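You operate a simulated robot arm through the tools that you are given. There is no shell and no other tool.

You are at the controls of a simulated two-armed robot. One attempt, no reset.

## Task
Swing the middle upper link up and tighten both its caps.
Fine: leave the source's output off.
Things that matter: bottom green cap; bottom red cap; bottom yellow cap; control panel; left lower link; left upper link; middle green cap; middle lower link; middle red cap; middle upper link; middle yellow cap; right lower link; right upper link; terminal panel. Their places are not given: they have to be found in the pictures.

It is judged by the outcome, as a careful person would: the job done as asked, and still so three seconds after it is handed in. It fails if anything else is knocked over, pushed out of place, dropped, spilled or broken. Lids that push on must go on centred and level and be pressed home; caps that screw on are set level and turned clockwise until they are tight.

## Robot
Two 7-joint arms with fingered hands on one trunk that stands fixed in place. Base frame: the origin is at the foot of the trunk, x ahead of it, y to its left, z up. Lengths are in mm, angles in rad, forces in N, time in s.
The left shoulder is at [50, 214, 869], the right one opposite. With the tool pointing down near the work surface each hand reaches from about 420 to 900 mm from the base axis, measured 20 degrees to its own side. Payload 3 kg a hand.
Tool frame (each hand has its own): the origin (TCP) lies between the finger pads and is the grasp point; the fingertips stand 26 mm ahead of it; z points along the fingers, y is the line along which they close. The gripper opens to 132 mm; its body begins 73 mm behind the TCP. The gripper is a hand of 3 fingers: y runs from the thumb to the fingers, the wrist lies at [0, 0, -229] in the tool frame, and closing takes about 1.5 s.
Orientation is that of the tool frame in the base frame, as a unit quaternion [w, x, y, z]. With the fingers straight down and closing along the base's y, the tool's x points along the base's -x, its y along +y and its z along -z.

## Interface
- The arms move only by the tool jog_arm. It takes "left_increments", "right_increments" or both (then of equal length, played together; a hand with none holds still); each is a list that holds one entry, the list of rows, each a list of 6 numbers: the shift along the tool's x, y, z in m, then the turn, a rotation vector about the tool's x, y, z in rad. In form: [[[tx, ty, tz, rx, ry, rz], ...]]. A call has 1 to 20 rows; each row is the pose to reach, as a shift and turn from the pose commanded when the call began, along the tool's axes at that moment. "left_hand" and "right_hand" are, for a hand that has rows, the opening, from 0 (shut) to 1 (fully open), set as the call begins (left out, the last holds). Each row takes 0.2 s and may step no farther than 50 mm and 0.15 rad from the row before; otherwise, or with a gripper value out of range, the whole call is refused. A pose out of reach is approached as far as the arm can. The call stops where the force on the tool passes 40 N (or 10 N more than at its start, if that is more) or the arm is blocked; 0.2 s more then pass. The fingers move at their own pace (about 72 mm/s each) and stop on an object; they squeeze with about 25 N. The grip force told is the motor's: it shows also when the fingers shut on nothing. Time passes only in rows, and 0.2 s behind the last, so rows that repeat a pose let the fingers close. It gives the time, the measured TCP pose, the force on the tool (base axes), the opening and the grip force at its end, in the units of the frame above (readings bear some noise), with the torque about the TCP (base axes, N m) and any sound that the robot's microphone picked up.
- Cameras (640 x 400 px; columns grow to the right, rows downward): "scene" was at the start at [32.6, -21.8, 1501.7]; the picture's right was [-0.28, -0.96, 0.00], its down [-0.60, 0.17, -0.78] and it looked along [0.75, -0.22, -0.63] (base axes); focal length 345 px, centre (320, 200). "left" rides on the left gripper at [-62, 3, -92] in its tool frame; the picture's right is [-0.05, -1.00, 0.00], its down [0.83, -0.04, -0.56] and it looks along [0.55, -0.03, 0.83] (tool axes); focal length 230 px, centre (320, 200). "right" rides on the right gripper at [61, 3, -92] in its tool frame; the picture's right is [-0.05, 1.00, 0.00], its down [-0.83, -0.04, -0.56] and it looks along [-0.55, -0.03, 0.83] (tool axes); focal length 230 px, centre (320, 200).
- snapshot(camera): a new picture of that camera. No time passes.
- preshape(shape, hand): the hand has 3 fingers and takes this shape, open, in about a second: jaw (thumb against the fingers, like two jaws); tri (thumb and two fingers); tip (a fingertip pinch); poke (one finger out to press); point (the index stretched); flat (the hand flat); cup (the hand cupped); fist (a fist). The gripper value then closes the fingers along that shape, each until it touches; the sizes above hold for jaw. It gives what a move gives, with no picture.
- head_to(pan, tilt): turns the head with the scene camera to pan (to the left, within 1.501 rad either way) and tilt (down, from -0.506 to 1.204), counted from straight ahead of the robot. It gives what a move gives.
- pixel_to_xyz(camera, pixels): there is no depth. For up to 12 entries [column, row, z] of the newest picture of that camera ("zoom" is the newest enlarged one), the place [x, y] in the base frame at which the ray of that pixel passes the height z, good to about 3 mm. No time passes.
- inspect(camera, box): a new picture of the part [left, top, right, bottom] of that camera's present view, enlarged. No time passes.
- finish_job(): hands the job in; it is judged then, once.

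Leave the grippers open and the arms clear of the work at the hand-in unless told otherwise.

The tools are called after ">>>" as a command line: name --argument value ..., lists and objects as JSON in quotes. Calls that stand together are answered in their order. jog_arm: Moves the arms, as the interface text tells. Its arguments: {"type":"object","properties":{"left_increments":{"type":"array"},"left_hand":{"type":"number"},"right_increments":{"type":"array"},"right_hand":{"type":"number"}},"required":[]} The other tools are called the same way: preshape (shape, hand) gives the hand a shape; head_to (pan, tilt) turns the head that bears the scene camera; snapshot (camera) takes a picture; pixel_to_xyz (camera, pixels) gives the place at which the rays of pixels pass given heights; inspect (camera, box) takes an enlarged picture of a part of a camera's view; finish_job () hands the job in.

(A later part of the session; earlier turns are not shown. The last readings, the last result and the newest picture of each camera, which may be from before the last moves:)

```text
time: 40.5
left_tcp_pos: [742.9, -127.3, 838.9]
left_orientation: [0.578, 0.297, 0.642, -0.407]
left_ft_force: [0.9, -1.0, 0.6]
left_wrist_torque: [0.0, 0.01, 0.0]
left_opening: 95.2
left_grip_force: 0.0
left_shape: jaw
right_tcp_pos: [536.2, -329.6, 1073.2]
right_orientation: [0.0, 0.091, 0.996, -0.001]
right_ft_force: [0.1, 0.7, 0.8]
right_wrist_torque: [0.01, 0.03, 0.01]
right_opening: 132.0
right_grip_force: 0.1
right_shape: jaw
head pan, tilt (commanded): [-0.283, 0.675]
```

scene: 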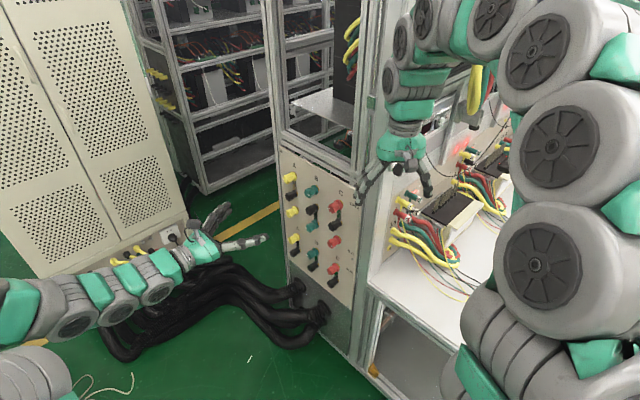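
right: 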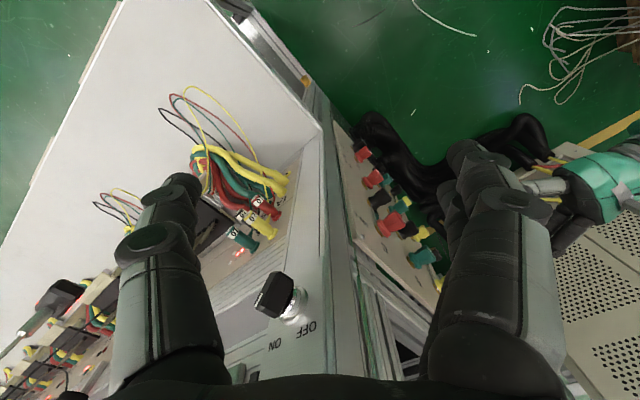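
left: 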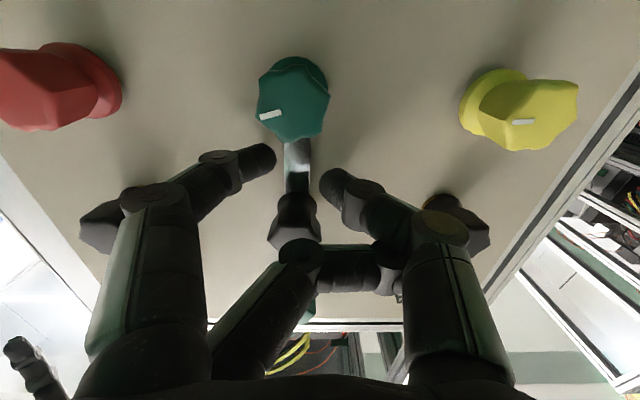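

I straighten the last 0.18 rad, set the opening to about 60 mm, and check the alignment with the black cap.

>>> jog_arm --left_increments '[[[0, 0, 0, 0, 0, 0.09], [0, 0, 0, 0, 0, 0.18], [0, 0, 0, 0, 0, 0.18], [0, 0, 0, 0, 0, 0.18]]]' --left_hand 0.45

>>> inspect --camera "left" --box '[240, 80, 400, 220]'

>>> snapshot --camera "left"

```text
time: 41.5
left_tcp_pos: [741.6, -126.9, 839.0]
left_orientation: [0.612, 0.354, 0.612, -0.355]
left_ft_force: [-0.5, 0.3, -0.8]
left_wrist_torque: [0.01, -0.01, -0.01]
left_opening: 20.0
left_grip_force: 0.0
left_shape: jaw
right_tcp_pos: [536.3, -329.4, 1072.7]
right_orientation: [0.0, 0.091, 0.996, 0.0]
right_ft_force: [0.3, -0.2, -0.7]
right_wrist_torque: [0.0, 0.0, 0.01]
right_opening: 131.9
right_grip_force: 0.1
right_shape: jaw
head pan, tilt (commanded): [-0.283, 0.675]
```

```text
2.86 times, centred on (320, 150) of left
```

zoom: 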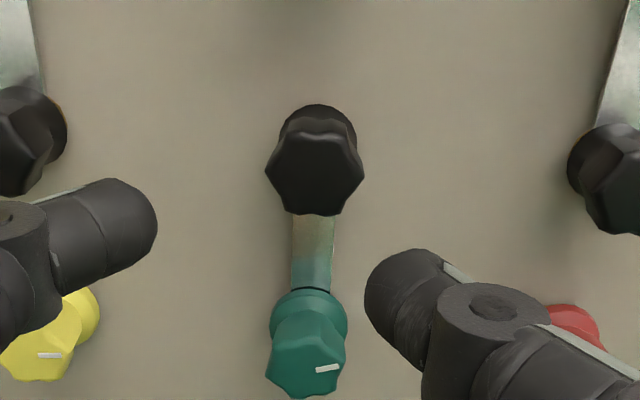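

```text
taken
```

left: 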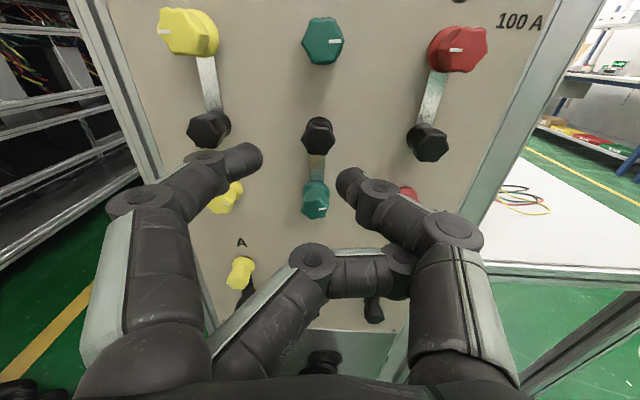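

The third finger is still folded across the thumb side (around (330,265)). I open the hand fully and wait, to let it unfold into jaw.

>>> jog_arm --left_increments '[[[0, 0, 0, 0, 0, 0], [0, 0, 0, 0, 0, 0], [0, 0, 0, 0, 0, 0], [0, 0, 0, 0, 0, 0], [0, 0, 0, 0, 0, 0], [0, 0, 0, 0, 0, 0], [0, 0, 0, 0, 0, 0], [0, 0, 0, 0, 0, 0]]]' --left_hand 1.0

>>> snapshot --camera "left"

```text
time: 43.3
left_tcp_pos: [741.0, -128.3, 837.9]
left_orientation: [0.613, 0.353, 0.612, -0.354]
left_ft_force: [-1.3, -0.6, 0.2]
left_wrist_torque: [0.03, -0.04, 0.02]
left_opening: 95.0
left_grip_force: 0.0
left_shape: jaw
right_tcp_pos: [537.0, -329.6, 1073.9]
right_orientation: [0.0, 0.092, 0.996, -0.001]
right_ft_force: [-0.3, -0.1, 0.4]
right_wrist_torque: [-0.01, 0.02, 0.04]
right_opening: 131.7
right_grip_force: 0.1
right_shape: jaw
head pan, tilt (commanded): [-0.283, 0.675]
```

```text
taken
```

left: 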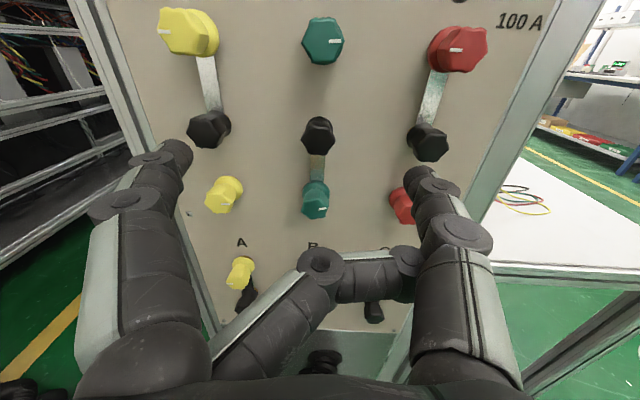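

The third finger is caught against the thumb. I pull back another 90 mm for room and take the "flat" shape to untangle it.

>>> jog_arm --left_increments '[[[0, 0, -0.03, 0, 0, 0], [0, 0, -0.06, 0, 0, 0], [0, 0, -0.09, 0, 0, 0]]]'

>>> preshape --hand "left" --shape "flat"

>>> snapshot --camera "left"

```text
time: 44.1
left_tcp_pos: [696.8, -49.0, 838.3]
left_orientation: [0.612, 0.353, 0.612, -0.354]
left_ft_force: [1.0, -0.4, 0.0]
left_wrist_torque: [-0.04, 0.02, 0.04]
left_opening: 94.9
left_grip_force: 0.1
left_shape: jaw
right_tcp_pos: [537.2, -330.4, 1072.9]
right_orientation: [0.0, 0.091, 0.996, 0.0]
right_ft_force: [-0.2, 0.6, -0.5]
right_wrist_torque: [-0.03, -0.02, 0.0]
right_opening: 131.9
right_grip_force: 0.2
right_shape: jaw
head pan, tilt (commanded): [-0.283, 0.675]
```

```text
time: 45.0
left_tcp_pos: [697.1, -49.0, 837.7]
left_orientation: [0.612, 0.353, 0.612, -0.354]
left_ft_force: [-0.2, 0.0, 0.0]
left_wrist_torque: [-0.01, 0.01, -0.01]
left_opening: 0.3
left_grip_force: 0.0
left_shape: flat
right_tcp_pos: [537.3, -330.0, 1073.4]
right_orientation: [0.0, 0.09, 0.996, 0.0]
right_ft_force: [0.3, 0.4, -0.3]
right_wrist_torque: [-0.01, 0.01, -0.02]
right_opening: 131.9
right_grip_force: 0.1
right_shape: jaw
head pan, tilt (commanded): [-0.283, 0.675]
```

```text
taken
```

left: 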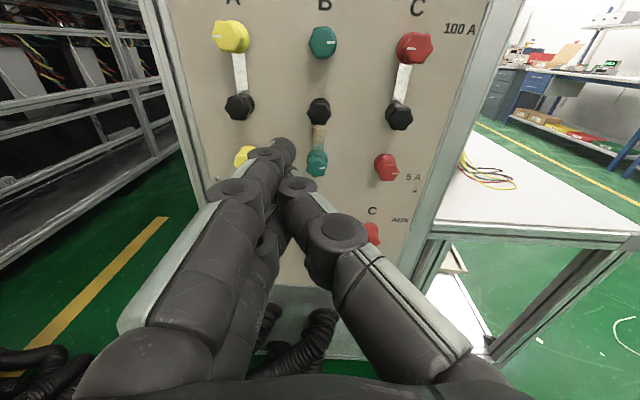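

Flat freed the finger. I now go to jaw again and look.

>>> preshape --hand "left" --shape "jaw"

>>> snapshot --camera "left"

```text
time: 45.9
left_tcp_pos: [697.5, -48.2, 838.2]
left_orientation: [0.613, 0.353, 0.613, -0.353]
left_ft_force: [0.2, -0.2, 0.4]
left_wrist_torque: [0.01, 0.0, 0.01]
left_opening: 132.1
left_grip_force: 0.0
left_shape: jaw
right_tcp_pos: [538.1, -328.7, 1073.2]
right_orientation: [0.0, 0.09, 0.996, 0.0]
right_ft_force: [0.0, 0.0, -0.1]
right_wrist_torque: [0.0, -0.05, 0.0]
right_opening: 132.0
right_grip_force: 0.1
right_shape: jaw
head pan, tilt (commanded): [-0.283, 0.675]
```

```text
taken
```

left: 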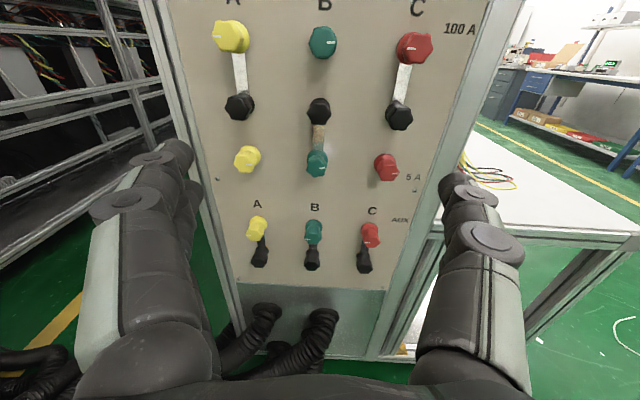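

Jaw is restored (132 mm) and the black cap shows at (318,111), right on the hand's axis. I narrow to 60 mm and advance 170 mm so the fingers straddle the black cap.

>>> jog_arm --left_increments '[[[0, 0, 0.0, 0, 0, 0], [0, 0, 0.03, 0, 0, 0], [0, 0, 0.06, 0, 0, 0], [0, 0, 0.09, 0, 0, 0], [0, 0, 0.12, 0, 0, 0], [0, 0, 0.14, 0, 0, 0], [0, 0, 0.155, 0, 0, 0], [0, 0, 0.17, 0, 0, 0], [0, 0, 0.17, 0, 0, 0]]]' --left_hand 0.45

>>> snapshot --camera "left"

>>> inspect --camera "scene" --box '[270, 175, 340, 245]'

```text
time: 47.9
left_tcp_pos: [781.8, -196.0, 839.7]
left_orientation: [0.612, 0.355, 0.612, -0.355]
left_ft_force: [0.4, -0.3, -0.5]
left_wrist_torque: [0.03, 0.02, -0.01]
left_opening: 60.0
left_grip_force: 0.1
left_shape: jaw
right_tcp_pos: [536.9, -329.1, 1072.4]
right_orientation: [-0.001, 0.09, 0.996, 0.0]
right_ft_force: [0.3, -0.7, 1.1]
right_wrist_torque: [0.0, -0.01, 0.02]
right_opening: 131.9
right_grip_force: 0.0
right_shape: jaw
head pan, tilt (commanded): [-0.283, 0.675]
```

```text
taken
```

left: 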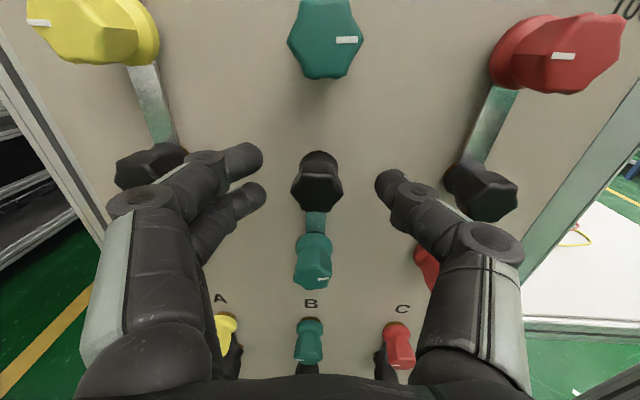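

```text
5.71 times, centred on (305, 210) of scene
```

zoom: 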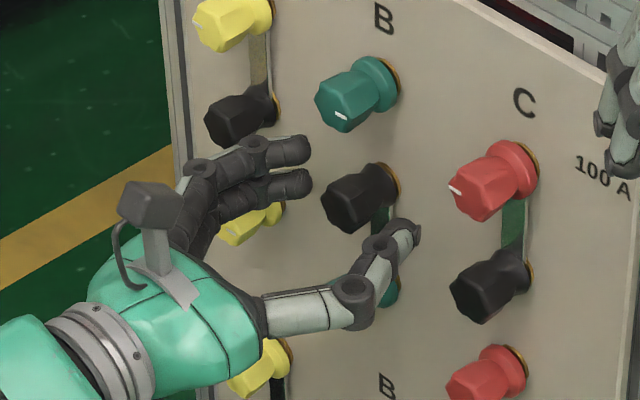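

The black cap is centred at (318,185). I close on it and try a careful counter-clockwise turn of 0.4 rad, watching the torque.

>>> jog_arm --left_increments '[[[0, 0, 0, 0, 0, 0], [0, 0, 0, 0, 0, 0], [0, 0, 0, 0, 0, 0], [0, 0, 0, 0, 0, 0], [-0.0002, 0, 0, 0, 0, -0.1], [-0.0004, 0, 0, 0, 0, -0.2], [-0.0006, 0.0001, 0, 0, 0, -0.3], [-0.0008, 0.0002, 0, 0, 0, -0.4]]]' --left_hand 0

>>> inspect --camera "left" --box '[260, 120, 380, 230]'

>>> inspect --camera "scene" --box '[280, 185, 340, 240]'

```text
time: 49.7
left_tcp_pos: [782.7, -197.1, 840.0]
left_orientation: [0.53, 0.224, 0.67, -0.468]
left_ft_force: [13.7, -6.1, 7.4]
left_wrist_torque: [-0.05, -0.1, 0.19]
left_opening: 13.6
left_grip_force: 25.3
left_shape: jaw
right_tcp_pos: [537.2, -330.0, 1072.1]
right_orientation: [0.0, 0.09, 0.996, -0.001]
right_ft_force: [0.0, 0.1, -0.3]
right_wrist_torque: [0.01, -0.01, -0.02]
right_opening: 131.8
right_grip_force: 0.1
right_shape: jaw
head pan, tilt (commanded): [-0.283, 0.675]
```

```text
3.64 times, centred on (320, 175) of left
```

zoom: 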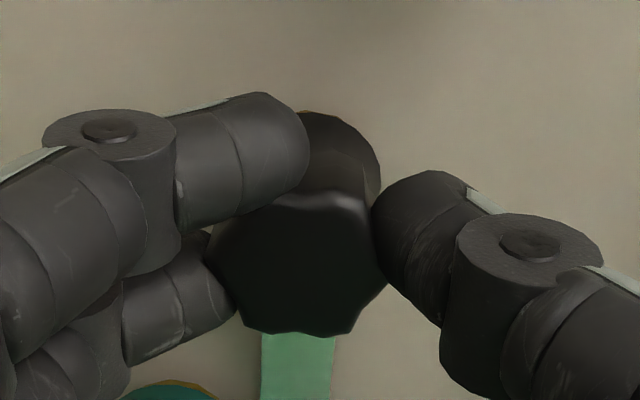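

```text
7.27 times, centred on (310, 212) of scene
```

zoom: 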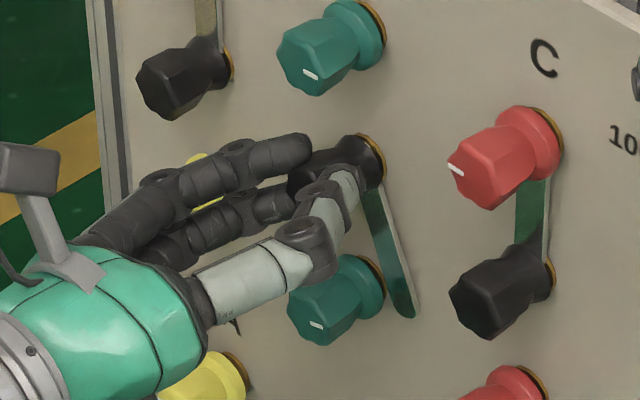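

Turning the black knob swings the link itself: it now leans to the right of the green cap. So the black knob is the link's handle, and the link is free. I carry on counter-clockwise another 0.6 rad.

>>> jog_arm --left_increments '[[[-0.0002, 0.0, 0, 0, 0, -0.1], [-0.0004, 0.0, 0, 0, 0, -0.2], [-0.0006, 0.0001, 0, 0, 0, -0.3], [-0.0008, 0.0002, 0, 0, 0, -0.4], [-0.001, 0.0002, 0, 0, 0, -0.5], [-0.0011, 0.0003, 0, 0, 0, -0.6]]]'

>>> inspect --camera "left" --box '[240, 100, 420, 240]'

>>> inspect --camera "scene" --box '[280, 185, 340, 240]'

```text
time: 51.1
left_tcp_pos: [783.9, -193.6, 840.2]
left_orientation: [0.368, 0.015, 0.706, -0.605]
left_ft_force: [31.9, -2.2, 3.6]
left_wrist_torque: [0.09, -0.12, 0.49]
left_opening: 12.7
left_grip_force: 24.4
left_shape: jaw
right_tcp_pos: [537.7, -329.4, 1072.8]
right_orientation: [0.0, 0.09, 0.996, 0.001]
right_ft_force: [0.3, 0.2, 0.0]
right_wrist_torque: [0.02, -0.01, 0.05]
right_opening: 131.8
right_grip_force: 0.1
right_shape: jaw
head pan, tilt (commanded): [-0.283, 0.675]
```

```text
2.86 times, centred on (330, 170) of left
```

zoom: 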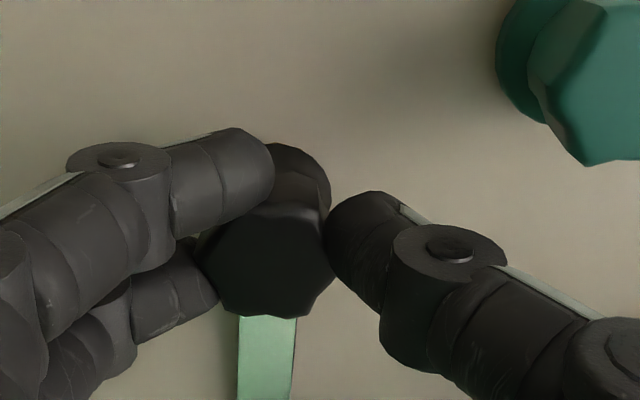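

```text
7.27 times, centred on (310, 212) of scene
```

zoom: 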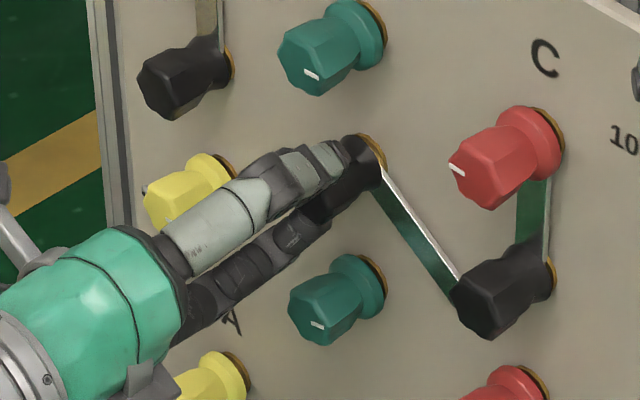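

The link is at about 57° now, but the side force rose to 32 N. I release in place to relieve it and see whether the link stays.

>>> jog_arm --left_increments '[[[0, 0, 0, 0, 0, 0], [0, 0, 0, 0, 0, 0], [0, 0, 0, 0, 0, 0]]]' --left_hand 0.3

>>> inspect --camera "left" --box '[260, 130, 380, 240]'

>>> inspect --camera "scene" --box '[280, 185, 340, 240]'

```text
time: 51.9
left_tcp_pos: [782.0, -196.7, 839.9]
left_orientation: [0.367, 0.017, 0.707, -0.605]
left_ft_force: [0.6, 0.1, 0.8]
left_wrist_torque: [0.02, -0.01, 0.01]
left_opening: 39.1
left_grip_force: 0.0
left_shape: jaw
right_tcp_pos: [536.7, -329.5, 1072.7]
right_orientation: [0.0, 0.09, 0.996, 0.0]
right_ft_force: [0.0, 0.3, 0.4]
right_wrist_torque: [0.01, 0.0, -0.01]
right_opening: 132.3
right_grip_force: 0.0
right_shape: jaw
head pan, tilt (commanded): [-0.283, 0.675]
```

```text
3.64 times, centred on (320, 185) of left
```

zoom: 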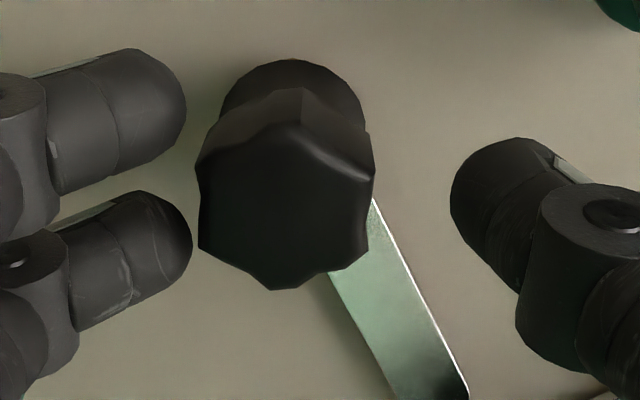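

```text
7.27 times, centred on (310, 212) of scene
```

zoom: 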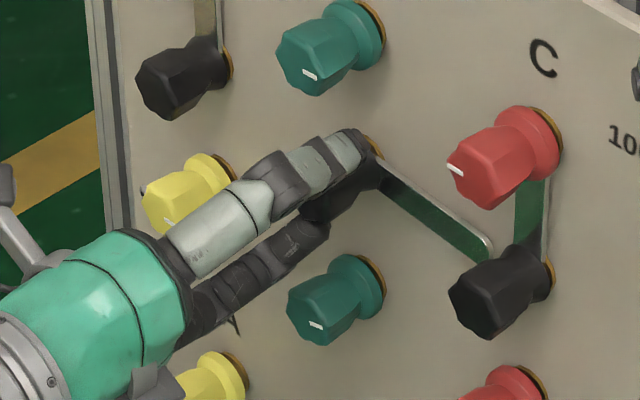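

On release the link ran on to nearly horizontal (about 80°) and stays there, so it moves freely. The knob is about 4.5 mm to the fingers' side; I shift 2.5 mm, close, and see how it seats.

>>> jog_arm --left_increments '[[[0, 0.0025, 0, 0, 0, 0], [0, 0.0025, 0, 0, 0, 0], [0, 0.0025, 0, 0, 0, 0], [0, 0.0025, 0, 0, 0, 0], [0, 0.0025, 0, 0, 0, 0]]]' --left_hand 0

>>> inspect --camera "left" --box '[260, 130, 380, 240]'

>>> inspect --camera "scene" --box '[280, 185, 340, 240]'

```text
time: 53.1
left_tcp_pos: [784.8, -196.4, 838.9]
left_orientation: [0.368, 0.017, 0.706, -0.605]
left_ft_force: [2.3, -7.5, 2.6]
left_wrist_torque: [-0.04, -0.02, -0.01]
left_opening: 16.4
left_grip_force: 25.3
left_shape: jaw
right_tcp_pos: [536.9, -329.9, 1073.2]
right_orientation: [0.0, 0.09, 0.996, -0.001]
right_ft_force: [-0.8, 0.1, -0.2]
right_wrist_torque: [0.03, 0.0, -0.02]
right_opening: 132.0
right_grip_force: 0.2
right_shape: jaw
head pan, tilt (commanded): [-0.283, 0.675]
```

```text
3.64 times, centred on (320, 185) of left
```

zoom: 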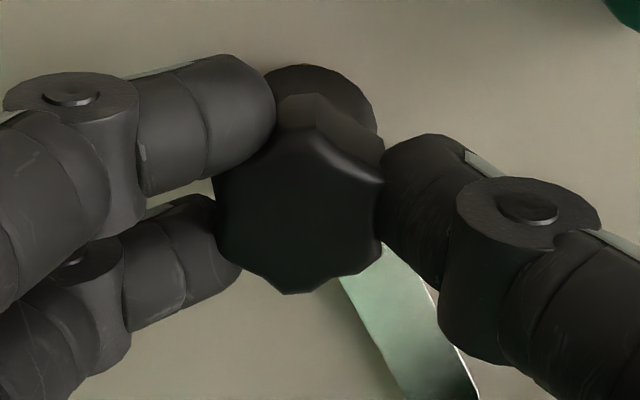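

```text
7.27 times, centred on (310, 212) of scene
```

zoom: 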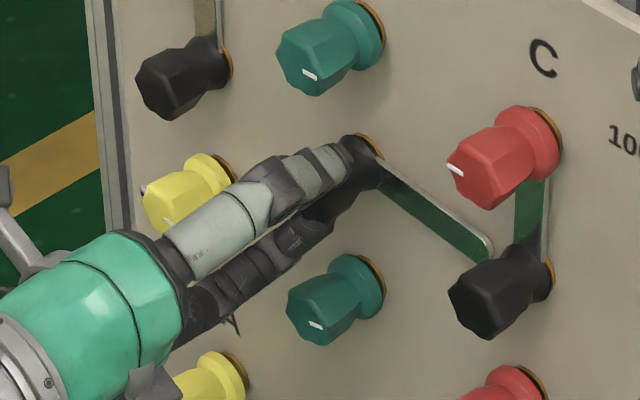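

The grip is snug on the flats with little force. I turn another 0.7 rad counter-clockwise.

>>> jog_arm --left_increments '[[[-0.0002, 0.0, 0, 0, 0, -0.1], [-0.0004, 0.0, 0, 0, 0, -0.2], [-0.0006, 0.0001, 0, 0, 0, -0.3], [-0.0008, 0.0002, 0, 0, 0, -0.4], [-0.001, 0.0002, 0, 0, 0, -0.5], [-0.0011, 0.0003, 0, 0, 0, -0.6], [-0.0013, 0.0005, 0, 0, 0, -0.7]]]'

>>> inspect --camera "left" --box '[260, 130, 380, 240]'

>>> inspect --camera "scene" --box '[280, 175, 340, 230]'

```text
time: 54.7
left_tcp_pos: [785.3, -194.2, 837.7]
left_orientation: [-0.137, 0.228, -0.67, 0.693]
left_ft_force: [12.9, -7.8, -3.7]
left_wrist_torque: [0.12, 0.02, 0.08]
left_opening: 16.0
left_grip_force: 25.2
left_shape: jaw
right_tcp_pos: [537.5, -329.6, 1073.0]
right_orientation: [0.0, 0.091, 0.996, 0.001]
right_ft_force: [-0.5, 0.8, 0.4]
right_wrist_torque: [0.0, 0.0, 0.01]
right_opening: 131.8
right_grip_force: 0.0
right_shape: jaw
head pan, tilt (commanded): [-0.283, 0.675]
```

```text
3.64 times, centred on (320, 185) of left
```

zoom: 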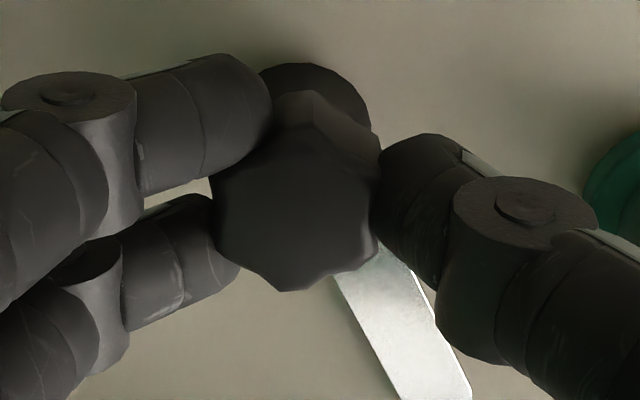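

```text
7.27 times, centred on (310, 202) of scene
```

zoom: 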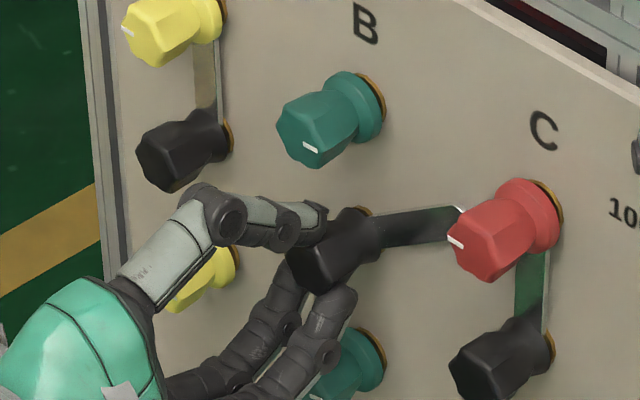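

The link points up to the right now (about 2 o'clock). I continue 0.6 rad more.

>>> jog_arm --left_increments '[[[-0.0002, 0.0, 0, 0, 0, -0.1], [-0.0004, 0.0, 0, 0, 0, -0.2], [-0.0006, 0.0001, 0, 0, 0, -0.3], [-0.0008, 0.0002, 0, 0, 0, -0.4], [-0.001, 0.0002, 0, 0, 0, -0.5], [-0.0011, 0.0003, 0, 0, 0, -0.6]]]'

>>> inspect --camera "left" --box '[260, 130, 380, 240]'

>>> inspect --camera "scene" --box '[280, 175, 340, 230]'

```text
time: 56.1
left_tcp_pos: [785.9, -194.2, 836.6]
left_orientation: [0.073, 0.416, -0.572, 0.703]
left_ft_force: [17.2, -4.1, -19.4]
left_wrist_torque: [0.47, 0.13, 0.15]
left_opening: 15.1
left_grip_force: 24.8
left_shape: jaw
right_tcp_pos: [537.1, -330.0, 1073.2]
right_orientation: [0.0, 0.09, 0.996, 0.001]
right_ft_force: [-0.2, 0.2, 0.3]
right_wrist_torque: [0.02, 0.01, 0.0]
right_opening: 131.8
right_grip_force: 0.0
right_shape: jaw
head pan, tilt (commanded): [-0.283, 0.675]
```

```text
3.64 times, centred on (320, 185) of left
```

zoom: 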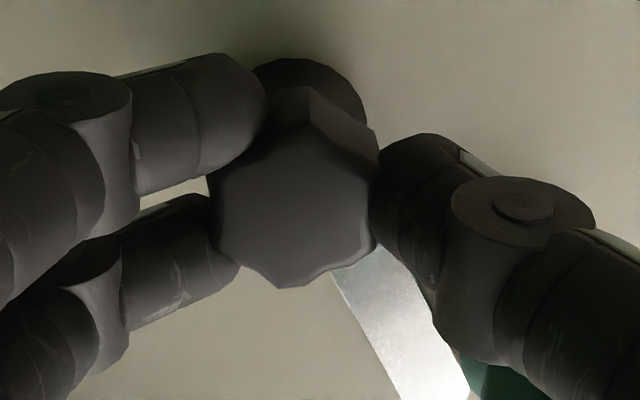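

```text
7.27 times, centred on (310, 202) of scene
```

zoom: 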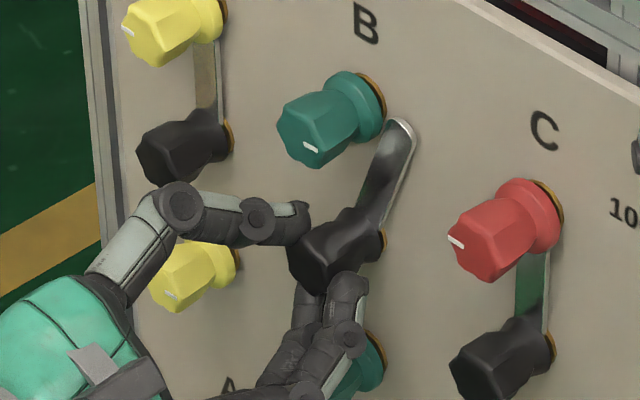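

The link's rounded end is about to slip under the loose top green flange, some 24° short of upright. I ease the hand to relieve the side force and turn on slowly 0.35 rad.

>>> jog_arm --left_increments '[[[-0.0009, 0.0002, 0, 0, 0, -0.03], [-0.0018, 0.0004, 0, 0, 0, -0.08], [-0.00205, 0.0005, 0, 0, 0, -0.15], [-0.0022, 0.0005, 0, 0, 0, -0.22], [-0.00235, 0.00055, 0, 0, 0, -0.29], [-0.0025, 0.0006, 0, 0, 0, -0.35]]]'

>>> inspect --camera "left" --box '[260, 130, 380, 240]'

>>> inspect --camera "scene" --box '[280, 175, 340, 230]'

>>> inspect --camera "right" --box '[385, 220, 440, 275]'

```text
time: 57.5
left_tcp_pos: [786.8, -193.7, 835.0]
left_orientation: [0.195, 0.508, -0.492, 0.679]
left_ft_force: [3.3, -1.7, -19.7]
left_wrist_torque: [0.45, 0.1, -0.13]
left_opening: 15.5
left_grip_force: 24.7
left_shape: jaw
right_tcp_pos: [537.4, -329.8, 1073.9]
right_orientation: [0.0, 0.09, 0.996, 0.0]
right_ft_force: [0.6, -0.6, -0.2]
right_wrist_torque: [-0.01, -0.01, 0.0]
right_opening: 132.0
right_grip_force: 0.1
right_shape: jaw
head pan, tilt (commanded): [-0.283, 0.675]
```

```text
3.64 times, centred on (320, 185) of left
```

zoom: 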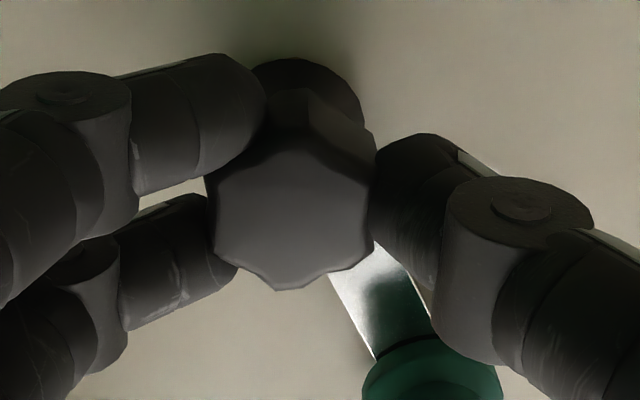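

```text
7.27 times, centred on (310, 202) of scene
```

zoom: 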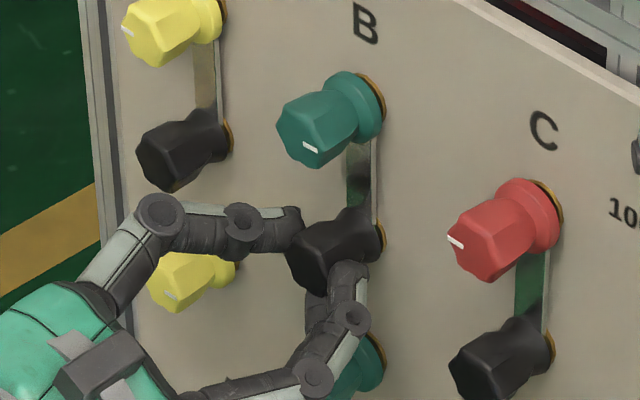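

```text
7.27 times, centred on (412, 248) of right
```

zoom: 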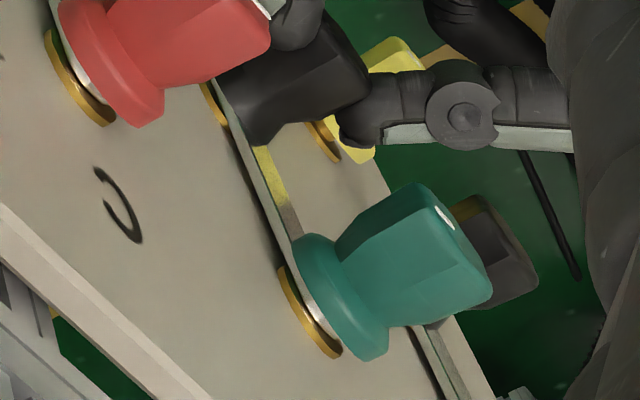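

The link is now under the top green flange, nearly upright. I relieve the downward push, turn a last 0.08 rad, then look before releasing.

>>> jog_arm --left_increments '[[[-0.0007, 0.0004, 0, 0, 0, -0.03], [-0.0014, 0.0007, 0, 0, 0, -0.06], [-0.0014, 0.0007, 0, 0, 0, -0.08]]]'

>>> inspect --camera "scene" --box '[290, 175, 330, 220]'

>>> inspect --camera "right" --box '[385, 220, 440, 275]'

```text
time: 58.3
left_tcp_pos: [786.8, -194.9, 834.9]
left_orientation: [0.221, 0.527, -0.471, 0.672]
left_ft_force: [2.0, -2.4, -12.5]
left_wrist_torque: [0.43, -0.14, -0.08]
left_opening: 15.7
left_grip_force: 25.5
left_shape: jaw
right_tcp_pos: [537.6, -330.8, 1072.8]
right_orientation: [-0.001, 0.09, 0.996, -0.001]
right_ft_force: [0.1, -0.7, -1.2]
right_wrist_torque: [-0.01, 0.0, 0.0]
right_opening: 132.0
right_grip_force: 0.1
right_shape: jaw
head pan, tilt (commanded): [-0.283, 0.675]
```

```text
8.89 times, centred on (310, 198) of scene
```

zoom: 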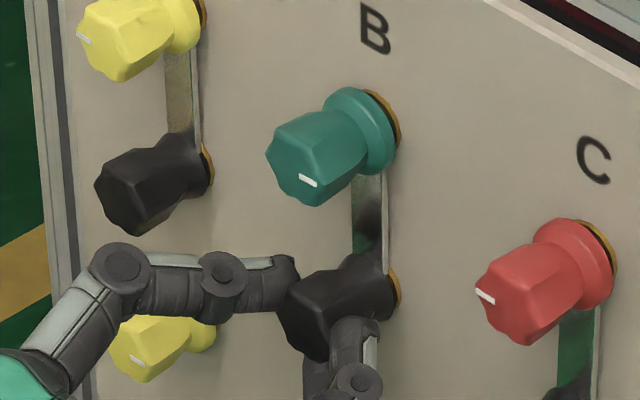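

```text
7.27 times, centred on (412, 248) of right
```

zoom: 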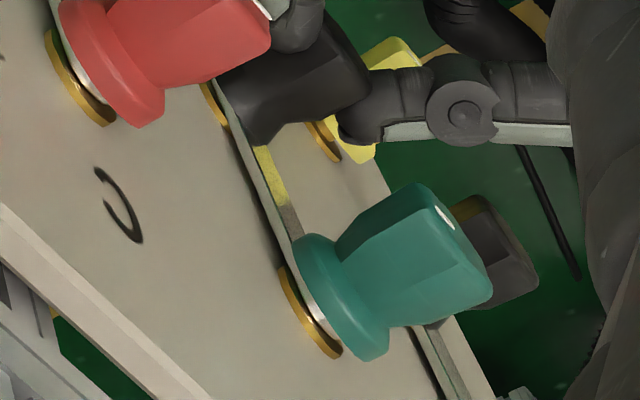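

The torque rose to about 0.33 N·m while the link did not move further: it is at its upright stop. I unwind slightly, release, and pull straight back.

>>> jog_arm --left_increments '[[[0, 0, 0, 0, 0, 0.02], [0, 0, 0, 0, 0, 0.04]]]'

>>> jog_arm --left_increments '[[[0, 0, 0, 0, 0, 0], [0, 0, 0, 0, 0, 0], [0, 0, 0, 0, 0, 0], [0, 0, -0.01, 0, 0, 0], [0, 0, -0.025, 0, 0, 0], [0, 0, -0.045, 0, 0, 0], [0, 0, -0.065, 0, 0, 0]]]' --left_hand 0.3

>>> inspect --camera "scene" --box '[275, 170, 340, 235]'

>>> snapshot --camera "left"

>>> inspect --camera "right" --box '[385, 220, 440, 275]'

```text
time: 58.9
left_tcp_pos: [787.3, -194.0, 835.0]
left_orientation: [0.209, 0.518, -0.481, 0.676]
left_ft_force: [3.4, -5.6, -8.8]
left_wrist_torque: [0.24, 0.02, -0.09]
left_opening: 15.5
left_grip_force: 25.3
left_shape: jaw
right_tcp_pos: [536.9, -330.3, 1073.2]
right_orientation: [0.0, 0.091, 0.996, 0.0]
right_ft_force: [0.0, 0.0, -0.4]
right_wrist_torque: [0.02, 0.0, 0.0]
right_opening: 131.7
right_grip_force: 0.0
right_shape: jaw
head pan, tilt (commanded): [-0.283, 0.675]
```

```text
time: 60.5
left_tcp_pos: [754.8, -138.4, 834.8]
left_orientation: [0.208, 0.517, -0.482, 0.677]
left_ft_force: [0.1, 0.5, -0.5]
left_wrist_torque: [0.01, 0.02, 0.05]
left_opening: 39.5
left_grip_force: 0.0
left_shape: jaw
right_tcp_pos: [537.2, -329.3, 1073.1]
right_orientation: [0.0, 0.091, 0.996, 0.0]
right_ft_force: [0.3, -0.3, 1.2]
right_wrist_torque: [0.0, -0.01, 0.01]
right_opening: 131.8
right_grip_force: 0.1
right_shape: jaw
head pan, tilt (commanded): [-0.283, 0.675]
```

```text
6.15 times, centred on (308, 202) of scene
```

zoom: 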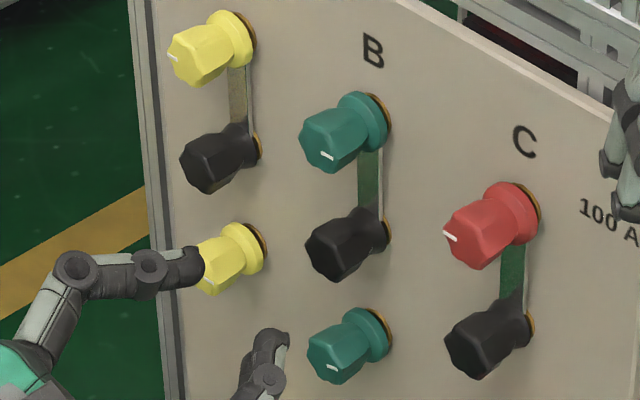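

```text
taken
```

left: 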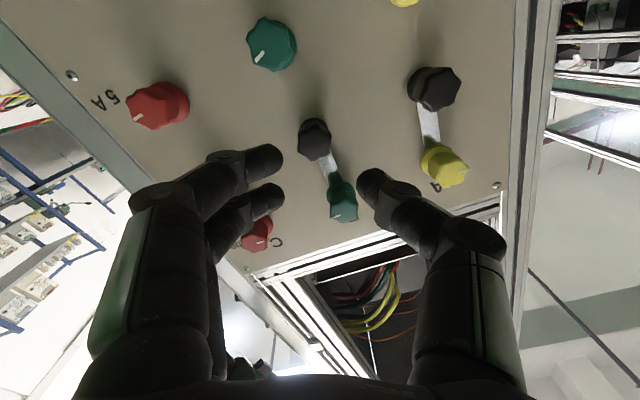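

```text
7.27 times, centred on (412, 248) of right
```

zoom: 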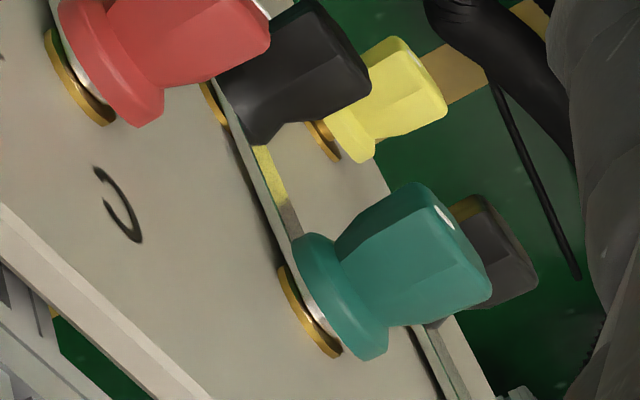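

The B link now stands up beneath top green, like A and C, and stays. From the grips so far the column centre is about u=582.8, with caps at z≈768/837/905. I rise to the top green at this roll (its flats suit the jaws) and look before advancing.

>>> jog_arm --left_increments '[[[0.02, -0.01, 0, 0, 0, 0], [0.041, -0.02, 0, 0, 0, 0], [0.0616, -0.0303, 0, 0, 0, 0], [0.0616, -0.0303, 0, 0, 0, 0]]]' --left_hand 0.36

>>> snapshot --camera "left"

>>> inspect --camera "left" --box '[260, 90, 380, 200]'

```text
time: 61.5
left_tcp_pos: [754.6, -135.8, 903.2]
left_orientation: [0.208, 0.518, -0.481, 0.676]
left_ft_force: [0.2, 0.0, -0.6]
left_wrist_torque: [0.0, -0.01, 0.01]
left_opening: 46.8
left_grip_force: 0.1
left_shape: jaw
right_tcp_pos: [537.7, -330.4, 1074.5]
right_orientation: [0.0, 0.091, 0.996, 0.0]
right_ft_force: [-0.6, 0.7, -0.6]
right_wrist_torque: [0.01, 0.01, -0.01]
right_opening: 131.9
right_grip_force: 0.1
right_shape: jaw
head pan, tilt (commanded): [-0.283, 0.675]
```

```text
taken
```

left: 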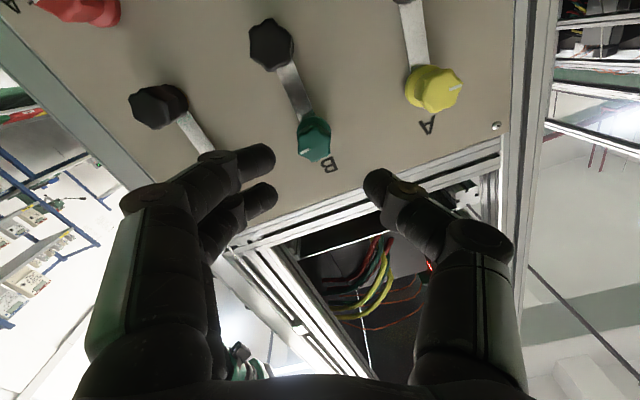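

```text
3.64 times, centred on (320, 145) of left
```

zoom: 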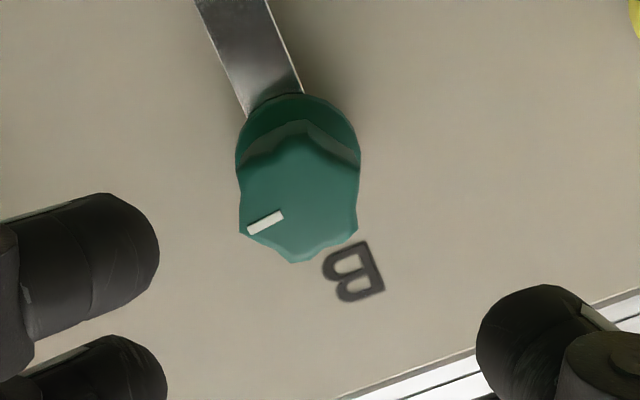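

Top green shows at (314,148) with its link behind, a little to the finger side. I shift 1.5 mm and advance 66 mm around it.

>>> jog_arm --left_increments '[[[0, 0.0015, 0.02, 0, 0, 0], [0, 0.0015, 0.04, 0, 0, 0], [0, 0.0015, 0.055, 0, 0, 0], [0, 0.0015, 0.066, 0, 0, 0], [0, 0.0015, 0.066, 0, 0, 0]]]'

>>> inspect --camera "left" --box '[240, 110, 400, 250]'

>>> inspect --camera "scene" --box '[275, 165, 340, 230]'

```text
time: 62.7
left_tcp_pos: [786.4, -194.0, 902.9]
left_orientation: [0.209, 0.517, -0.482, 0.676]
left_ft_force: [0.8, 1.1, -0.2]
left_wrist_torque: [0.03, -0.02, 0.03]
left_opening: 47.1
left_grip_force: 0.1
left_shape: jaw
right_tcp_pos: [537.5, -328.9, 1072.7]
right_orientation: [0.0, 0.091, 0.996, 0.0]
right_ft_force: [0.7, 0.2, 0.2]
right_wrist_torque: [0.0, -0.02, 0.0]
right_opening: 131.7
right_grip_force: 0.1
right_shape: jaw
head pan, tilt (commanded): [-0.283, 0.675]
```

```text
2.86 times, centred on (320, 180) of left
```

zoom: 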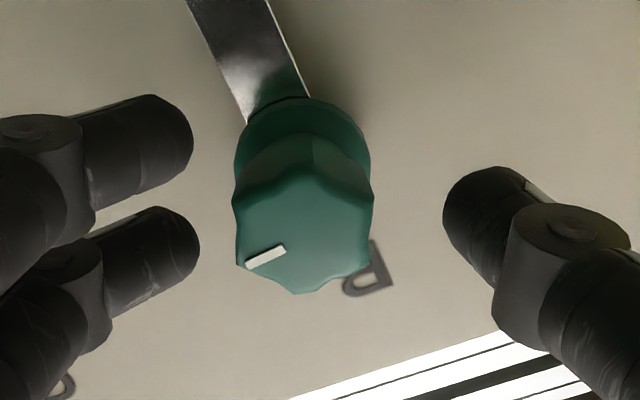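

```text
6.15 times, centred on (308, 198) of scene
```

zoom: 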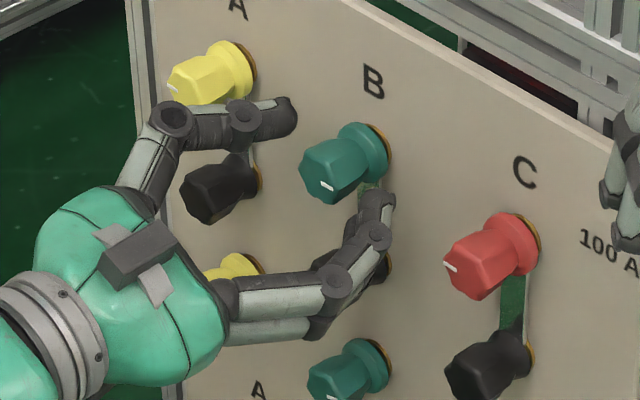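

Well centred. I close and turn clockwise 0.6 rad about the cap's axis, watching torque.

>>> jog_arm --left_increments '[[[0, 0, 0, 0, 0, 0], [0, 0, 0, 0, 0, 0], [0, 0, 0, 0, 0, 0], [0, 0, 0, 0, 0, 0], [0.00022, -0.00027, 0, 0, 0, 0.1], [0.00047, -0.00051, 0, 0, 0, 0.2], [0.00075, -0.00073, 0, 0, 0, 0.3], [0.00104, -0.00092, 0.0001, 0, 0, 0.4], [0.00135, -0.00109, 0.0001, 0, 0, 0.5], [0.00167, -0.00121, 0.0001, 0, 0, 0.6]]]' --left_hand 0

>>> inspect --camera "left" --box '[260, 130, 380, 240]'

>>> inspect --camera "scene" --box '[280, 165, 340, 220]'

```text
time: 64.9
left_tcp_pos: [787.1, -195.0, 904.6]
left_orientation: [-0.002, 0.351, -0.613, 0.708]
left_ft_force: [-5.7, -4.5, -0.1]
left_wrist_torque: [-0.05, 0.0, -0.1]
left_opening: 14.0
left_grip_force: 25.9
left_shape: jaw
right_tcp_pos: [536.8, -329.0, 1074.1]
right_orientation: [0.0, 0.09, 0.996, -0.001]
right_ft_force: [0.2, -0.5, -0.5]
right_wrist_torque: [0.04, 0.0, 0.02]
right_opening: 131.9
right_grip_force: 0.0
right_shape: jaw
head pan, tilt (commanded): [-0.283, 0.675]
```

```text
3.64 times, centred on (320, 185) of left
```

zoom: 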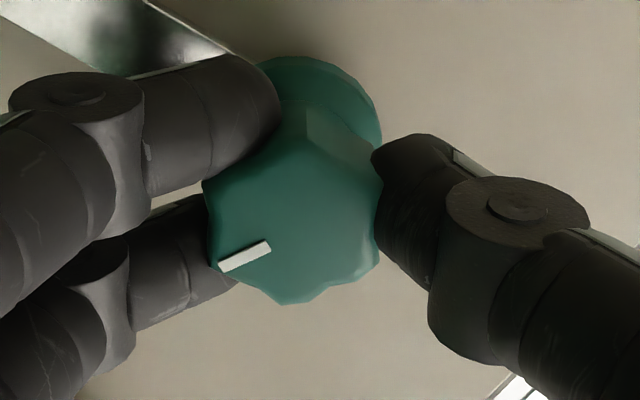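

```text
7.27 times, centred on (310, 192) of scene
```

zoom: 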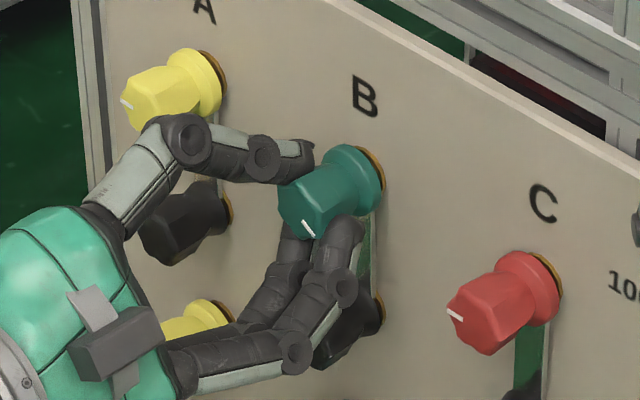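

Force is only 7 N now, so the centre offset is right, and the cap follows. I turn another 1.12 rad clockwise.

>>> jog_arm --left_increments '[[[0.00032, -0.00037, 0, 0, 0, 0.14], [0.00069, -0.00069, 0, 0, 0, 0.28], [0.0011, -0.00096, 0.0001, 0, 0, 0.42], [0.00154, -0.00117, 0.0001, 0, 0, 0.56], [0.00201, -0.00131, 0.0001, 0, 0, 0.7], [0.0025, -0.00139, 0.0002, 0, 0, 0.84], [0.00298, -0.0014, 0.0002, 0, 0, 0.98], [0.00347, -0.00134, 0.0002, 0, 0, 1.12]]]'

>>> inspect --camera "left" --box '[260, 130, 380, 240]'

>>> inspect --camera "scene" --box '[280, 165, 340, 220]'

```text
time: 66.7
left_tcp_pos: [785.3, -197.0, 907.2]
left_orientation: [0.377, 0.027, 0.707, -0.597]
left_ft_force: [-14.6, -5.6, -2.7]
left_wrist_torque: [-0.05, 0.08, -0.32]
left_opening: 13.6
left_grip_force: 24.8
left_shape: jaw
right_tcp_pos: [537.1, -329.4, 1072.3]
right_orientation: [0.0, 0.09, 0.996, -0.001]
right_ft_force: [0.3, 0.1, 0.7]
right_wrist_torque: [0.0, -0.02, 0.01]
right_opening: 132.1
right_grip_force: 0.1
right_shape: jaw
head pan, tilt (commanded): [-0.283, 0.675]
```

```text
3.64 times, centred on (320, 185) of left
```

zoom: 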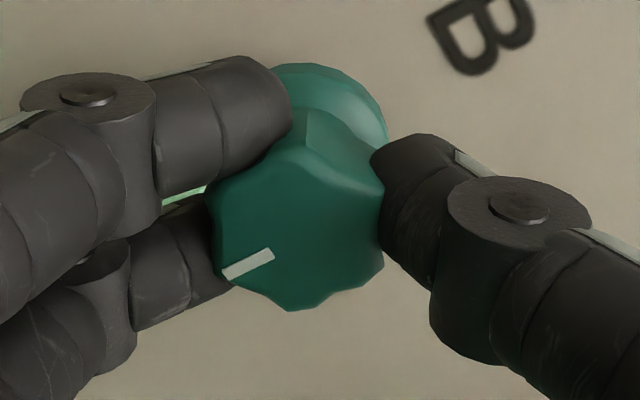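

```text
7.27 times, centred on (310, 192) of scene
```

zoom: 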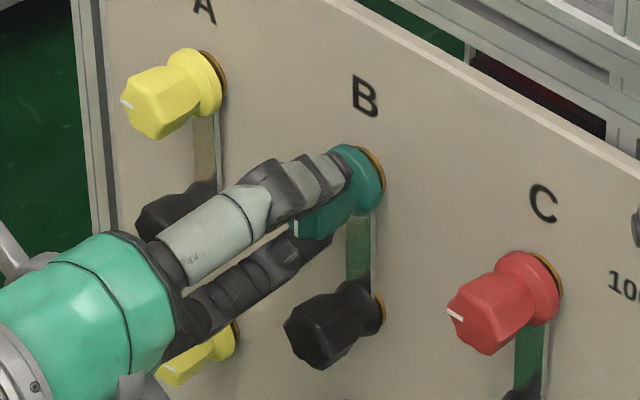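

The cap has turned about 1.72 rad; the pull is 16 N toward C. I ease 1 mm that way and turn on clockwise another 1.12 rad.

>>> jog_arm --left_increments '[[[0.00072, -0.00067, 0, 0, 0, 0.12], [0.00149, -0.00129, 0, 0, 0, 0.28], [0.0019, -0.00156, 0.0001, 0, 0, 0.42], [0.00234, -0.00177, 0.0001, 0, 0, 0.56], [0.00281, -0.00191, 0.0001, 0, 0, 0.7], [0.0033, -0.00199, 0.0002, 0, 0, 0.84], [0.00378, -0.002, 0.0002, 0, 0, 0.98], [0.00427, -0.00194, 0.0002, 0, 0, 1.12]]]'

>>> inspect --camera "left" --box '[260, 130, 380, 240]'

>>> inspect --camera "scene" --box '[280, 165, 340, 220]'

```text
refused: row 2 steps farther than a row can; nothing moved
```

```text
3.64 times, centred on (320, 185) of left
```

zoom: 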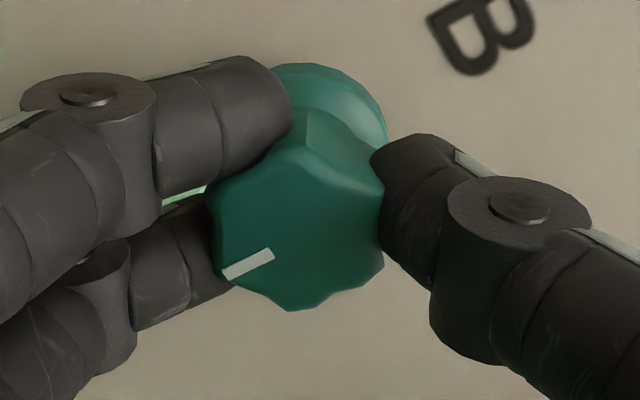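

```text
7.27 times, centred on (310, 192) of scene
```

zoom: 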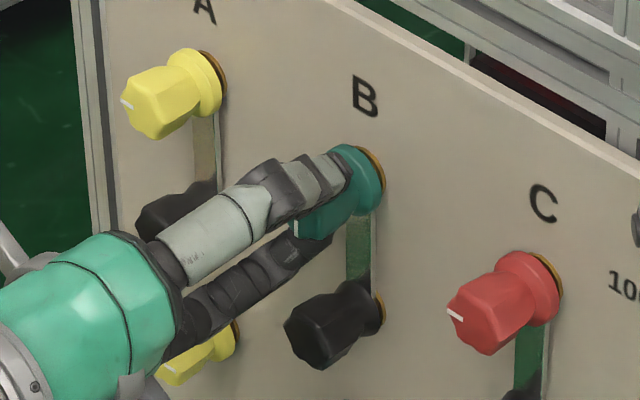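

That call was refused for too large a second step (0.16 rad); I repeat it with even 0.14 rad steps.

>>> jog_arm --left_increments '[[[0.00072, -0.00067, 0, 0, 0, 0.14], [0.00149, -0.00129, 0, 0, 0, 0.28], [0.0019, -0.00156, 0.0001, 0, 0, 0.42], [0.00234, -0.00177, 0.0001, 0, 0, 0.56], [0.00281, -0.00191, 0.0001, 0, 0, 0.7], [0.0033, -0.00199, 0.0002, 0, 0, 0.84], [0.00378, -0.002, 0.0002, 0, 0, 0.98], [0.00427, -0.00194, 0.0002, 0, 0, 1.12]]]'

>>> inspect --camera "left" --box '[260, 130, 380, 240]'

>>> inspect --camera "scene" --box '[280, 165, 340, 220]'

```text
time: 68.5
left_tcp_pos: [781.9, -197.2, 905.1]
left_orientation: [0.637, 0.398, 0.584, -0.306]
left_ft_force: [-9.6, -3.3, -17.3]
left_wrist_torque: [0.21, 0.22, -0.35]
left_opening: 13.5
left_grip_force: 24.8
left_shape: jaw
right_tcp_pos: [537.8, -329.9, 1072.5]
right_orientation: [0.0, 0.091, 0.996, 0.0]
right_ft_force: [0.8, -0.7, -0.7]
right_wrist_torque: [0.01, -0.02, -0.01]
right_opening: 132.0
right_grip_force: 0.0
right_shape: jaw
head pan, tilt (commanded): [-0.283, 0.675]
```

```text
3.64 times, centred on (320, 185) of left
```

zoom: 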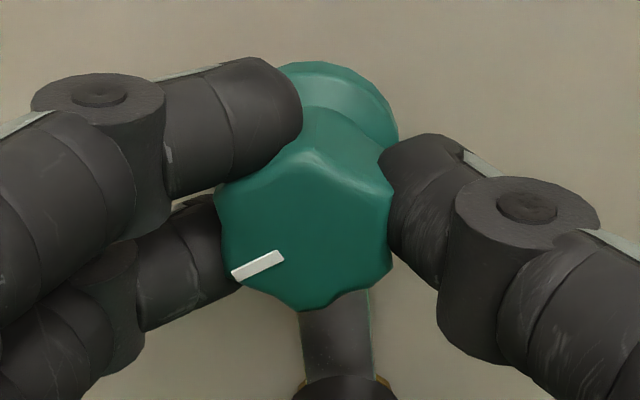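

```text
7.27 times, centred on (310, 192) of scene
```

zoom: 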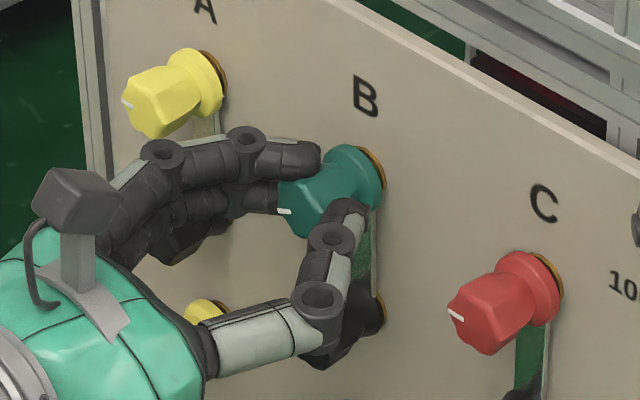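

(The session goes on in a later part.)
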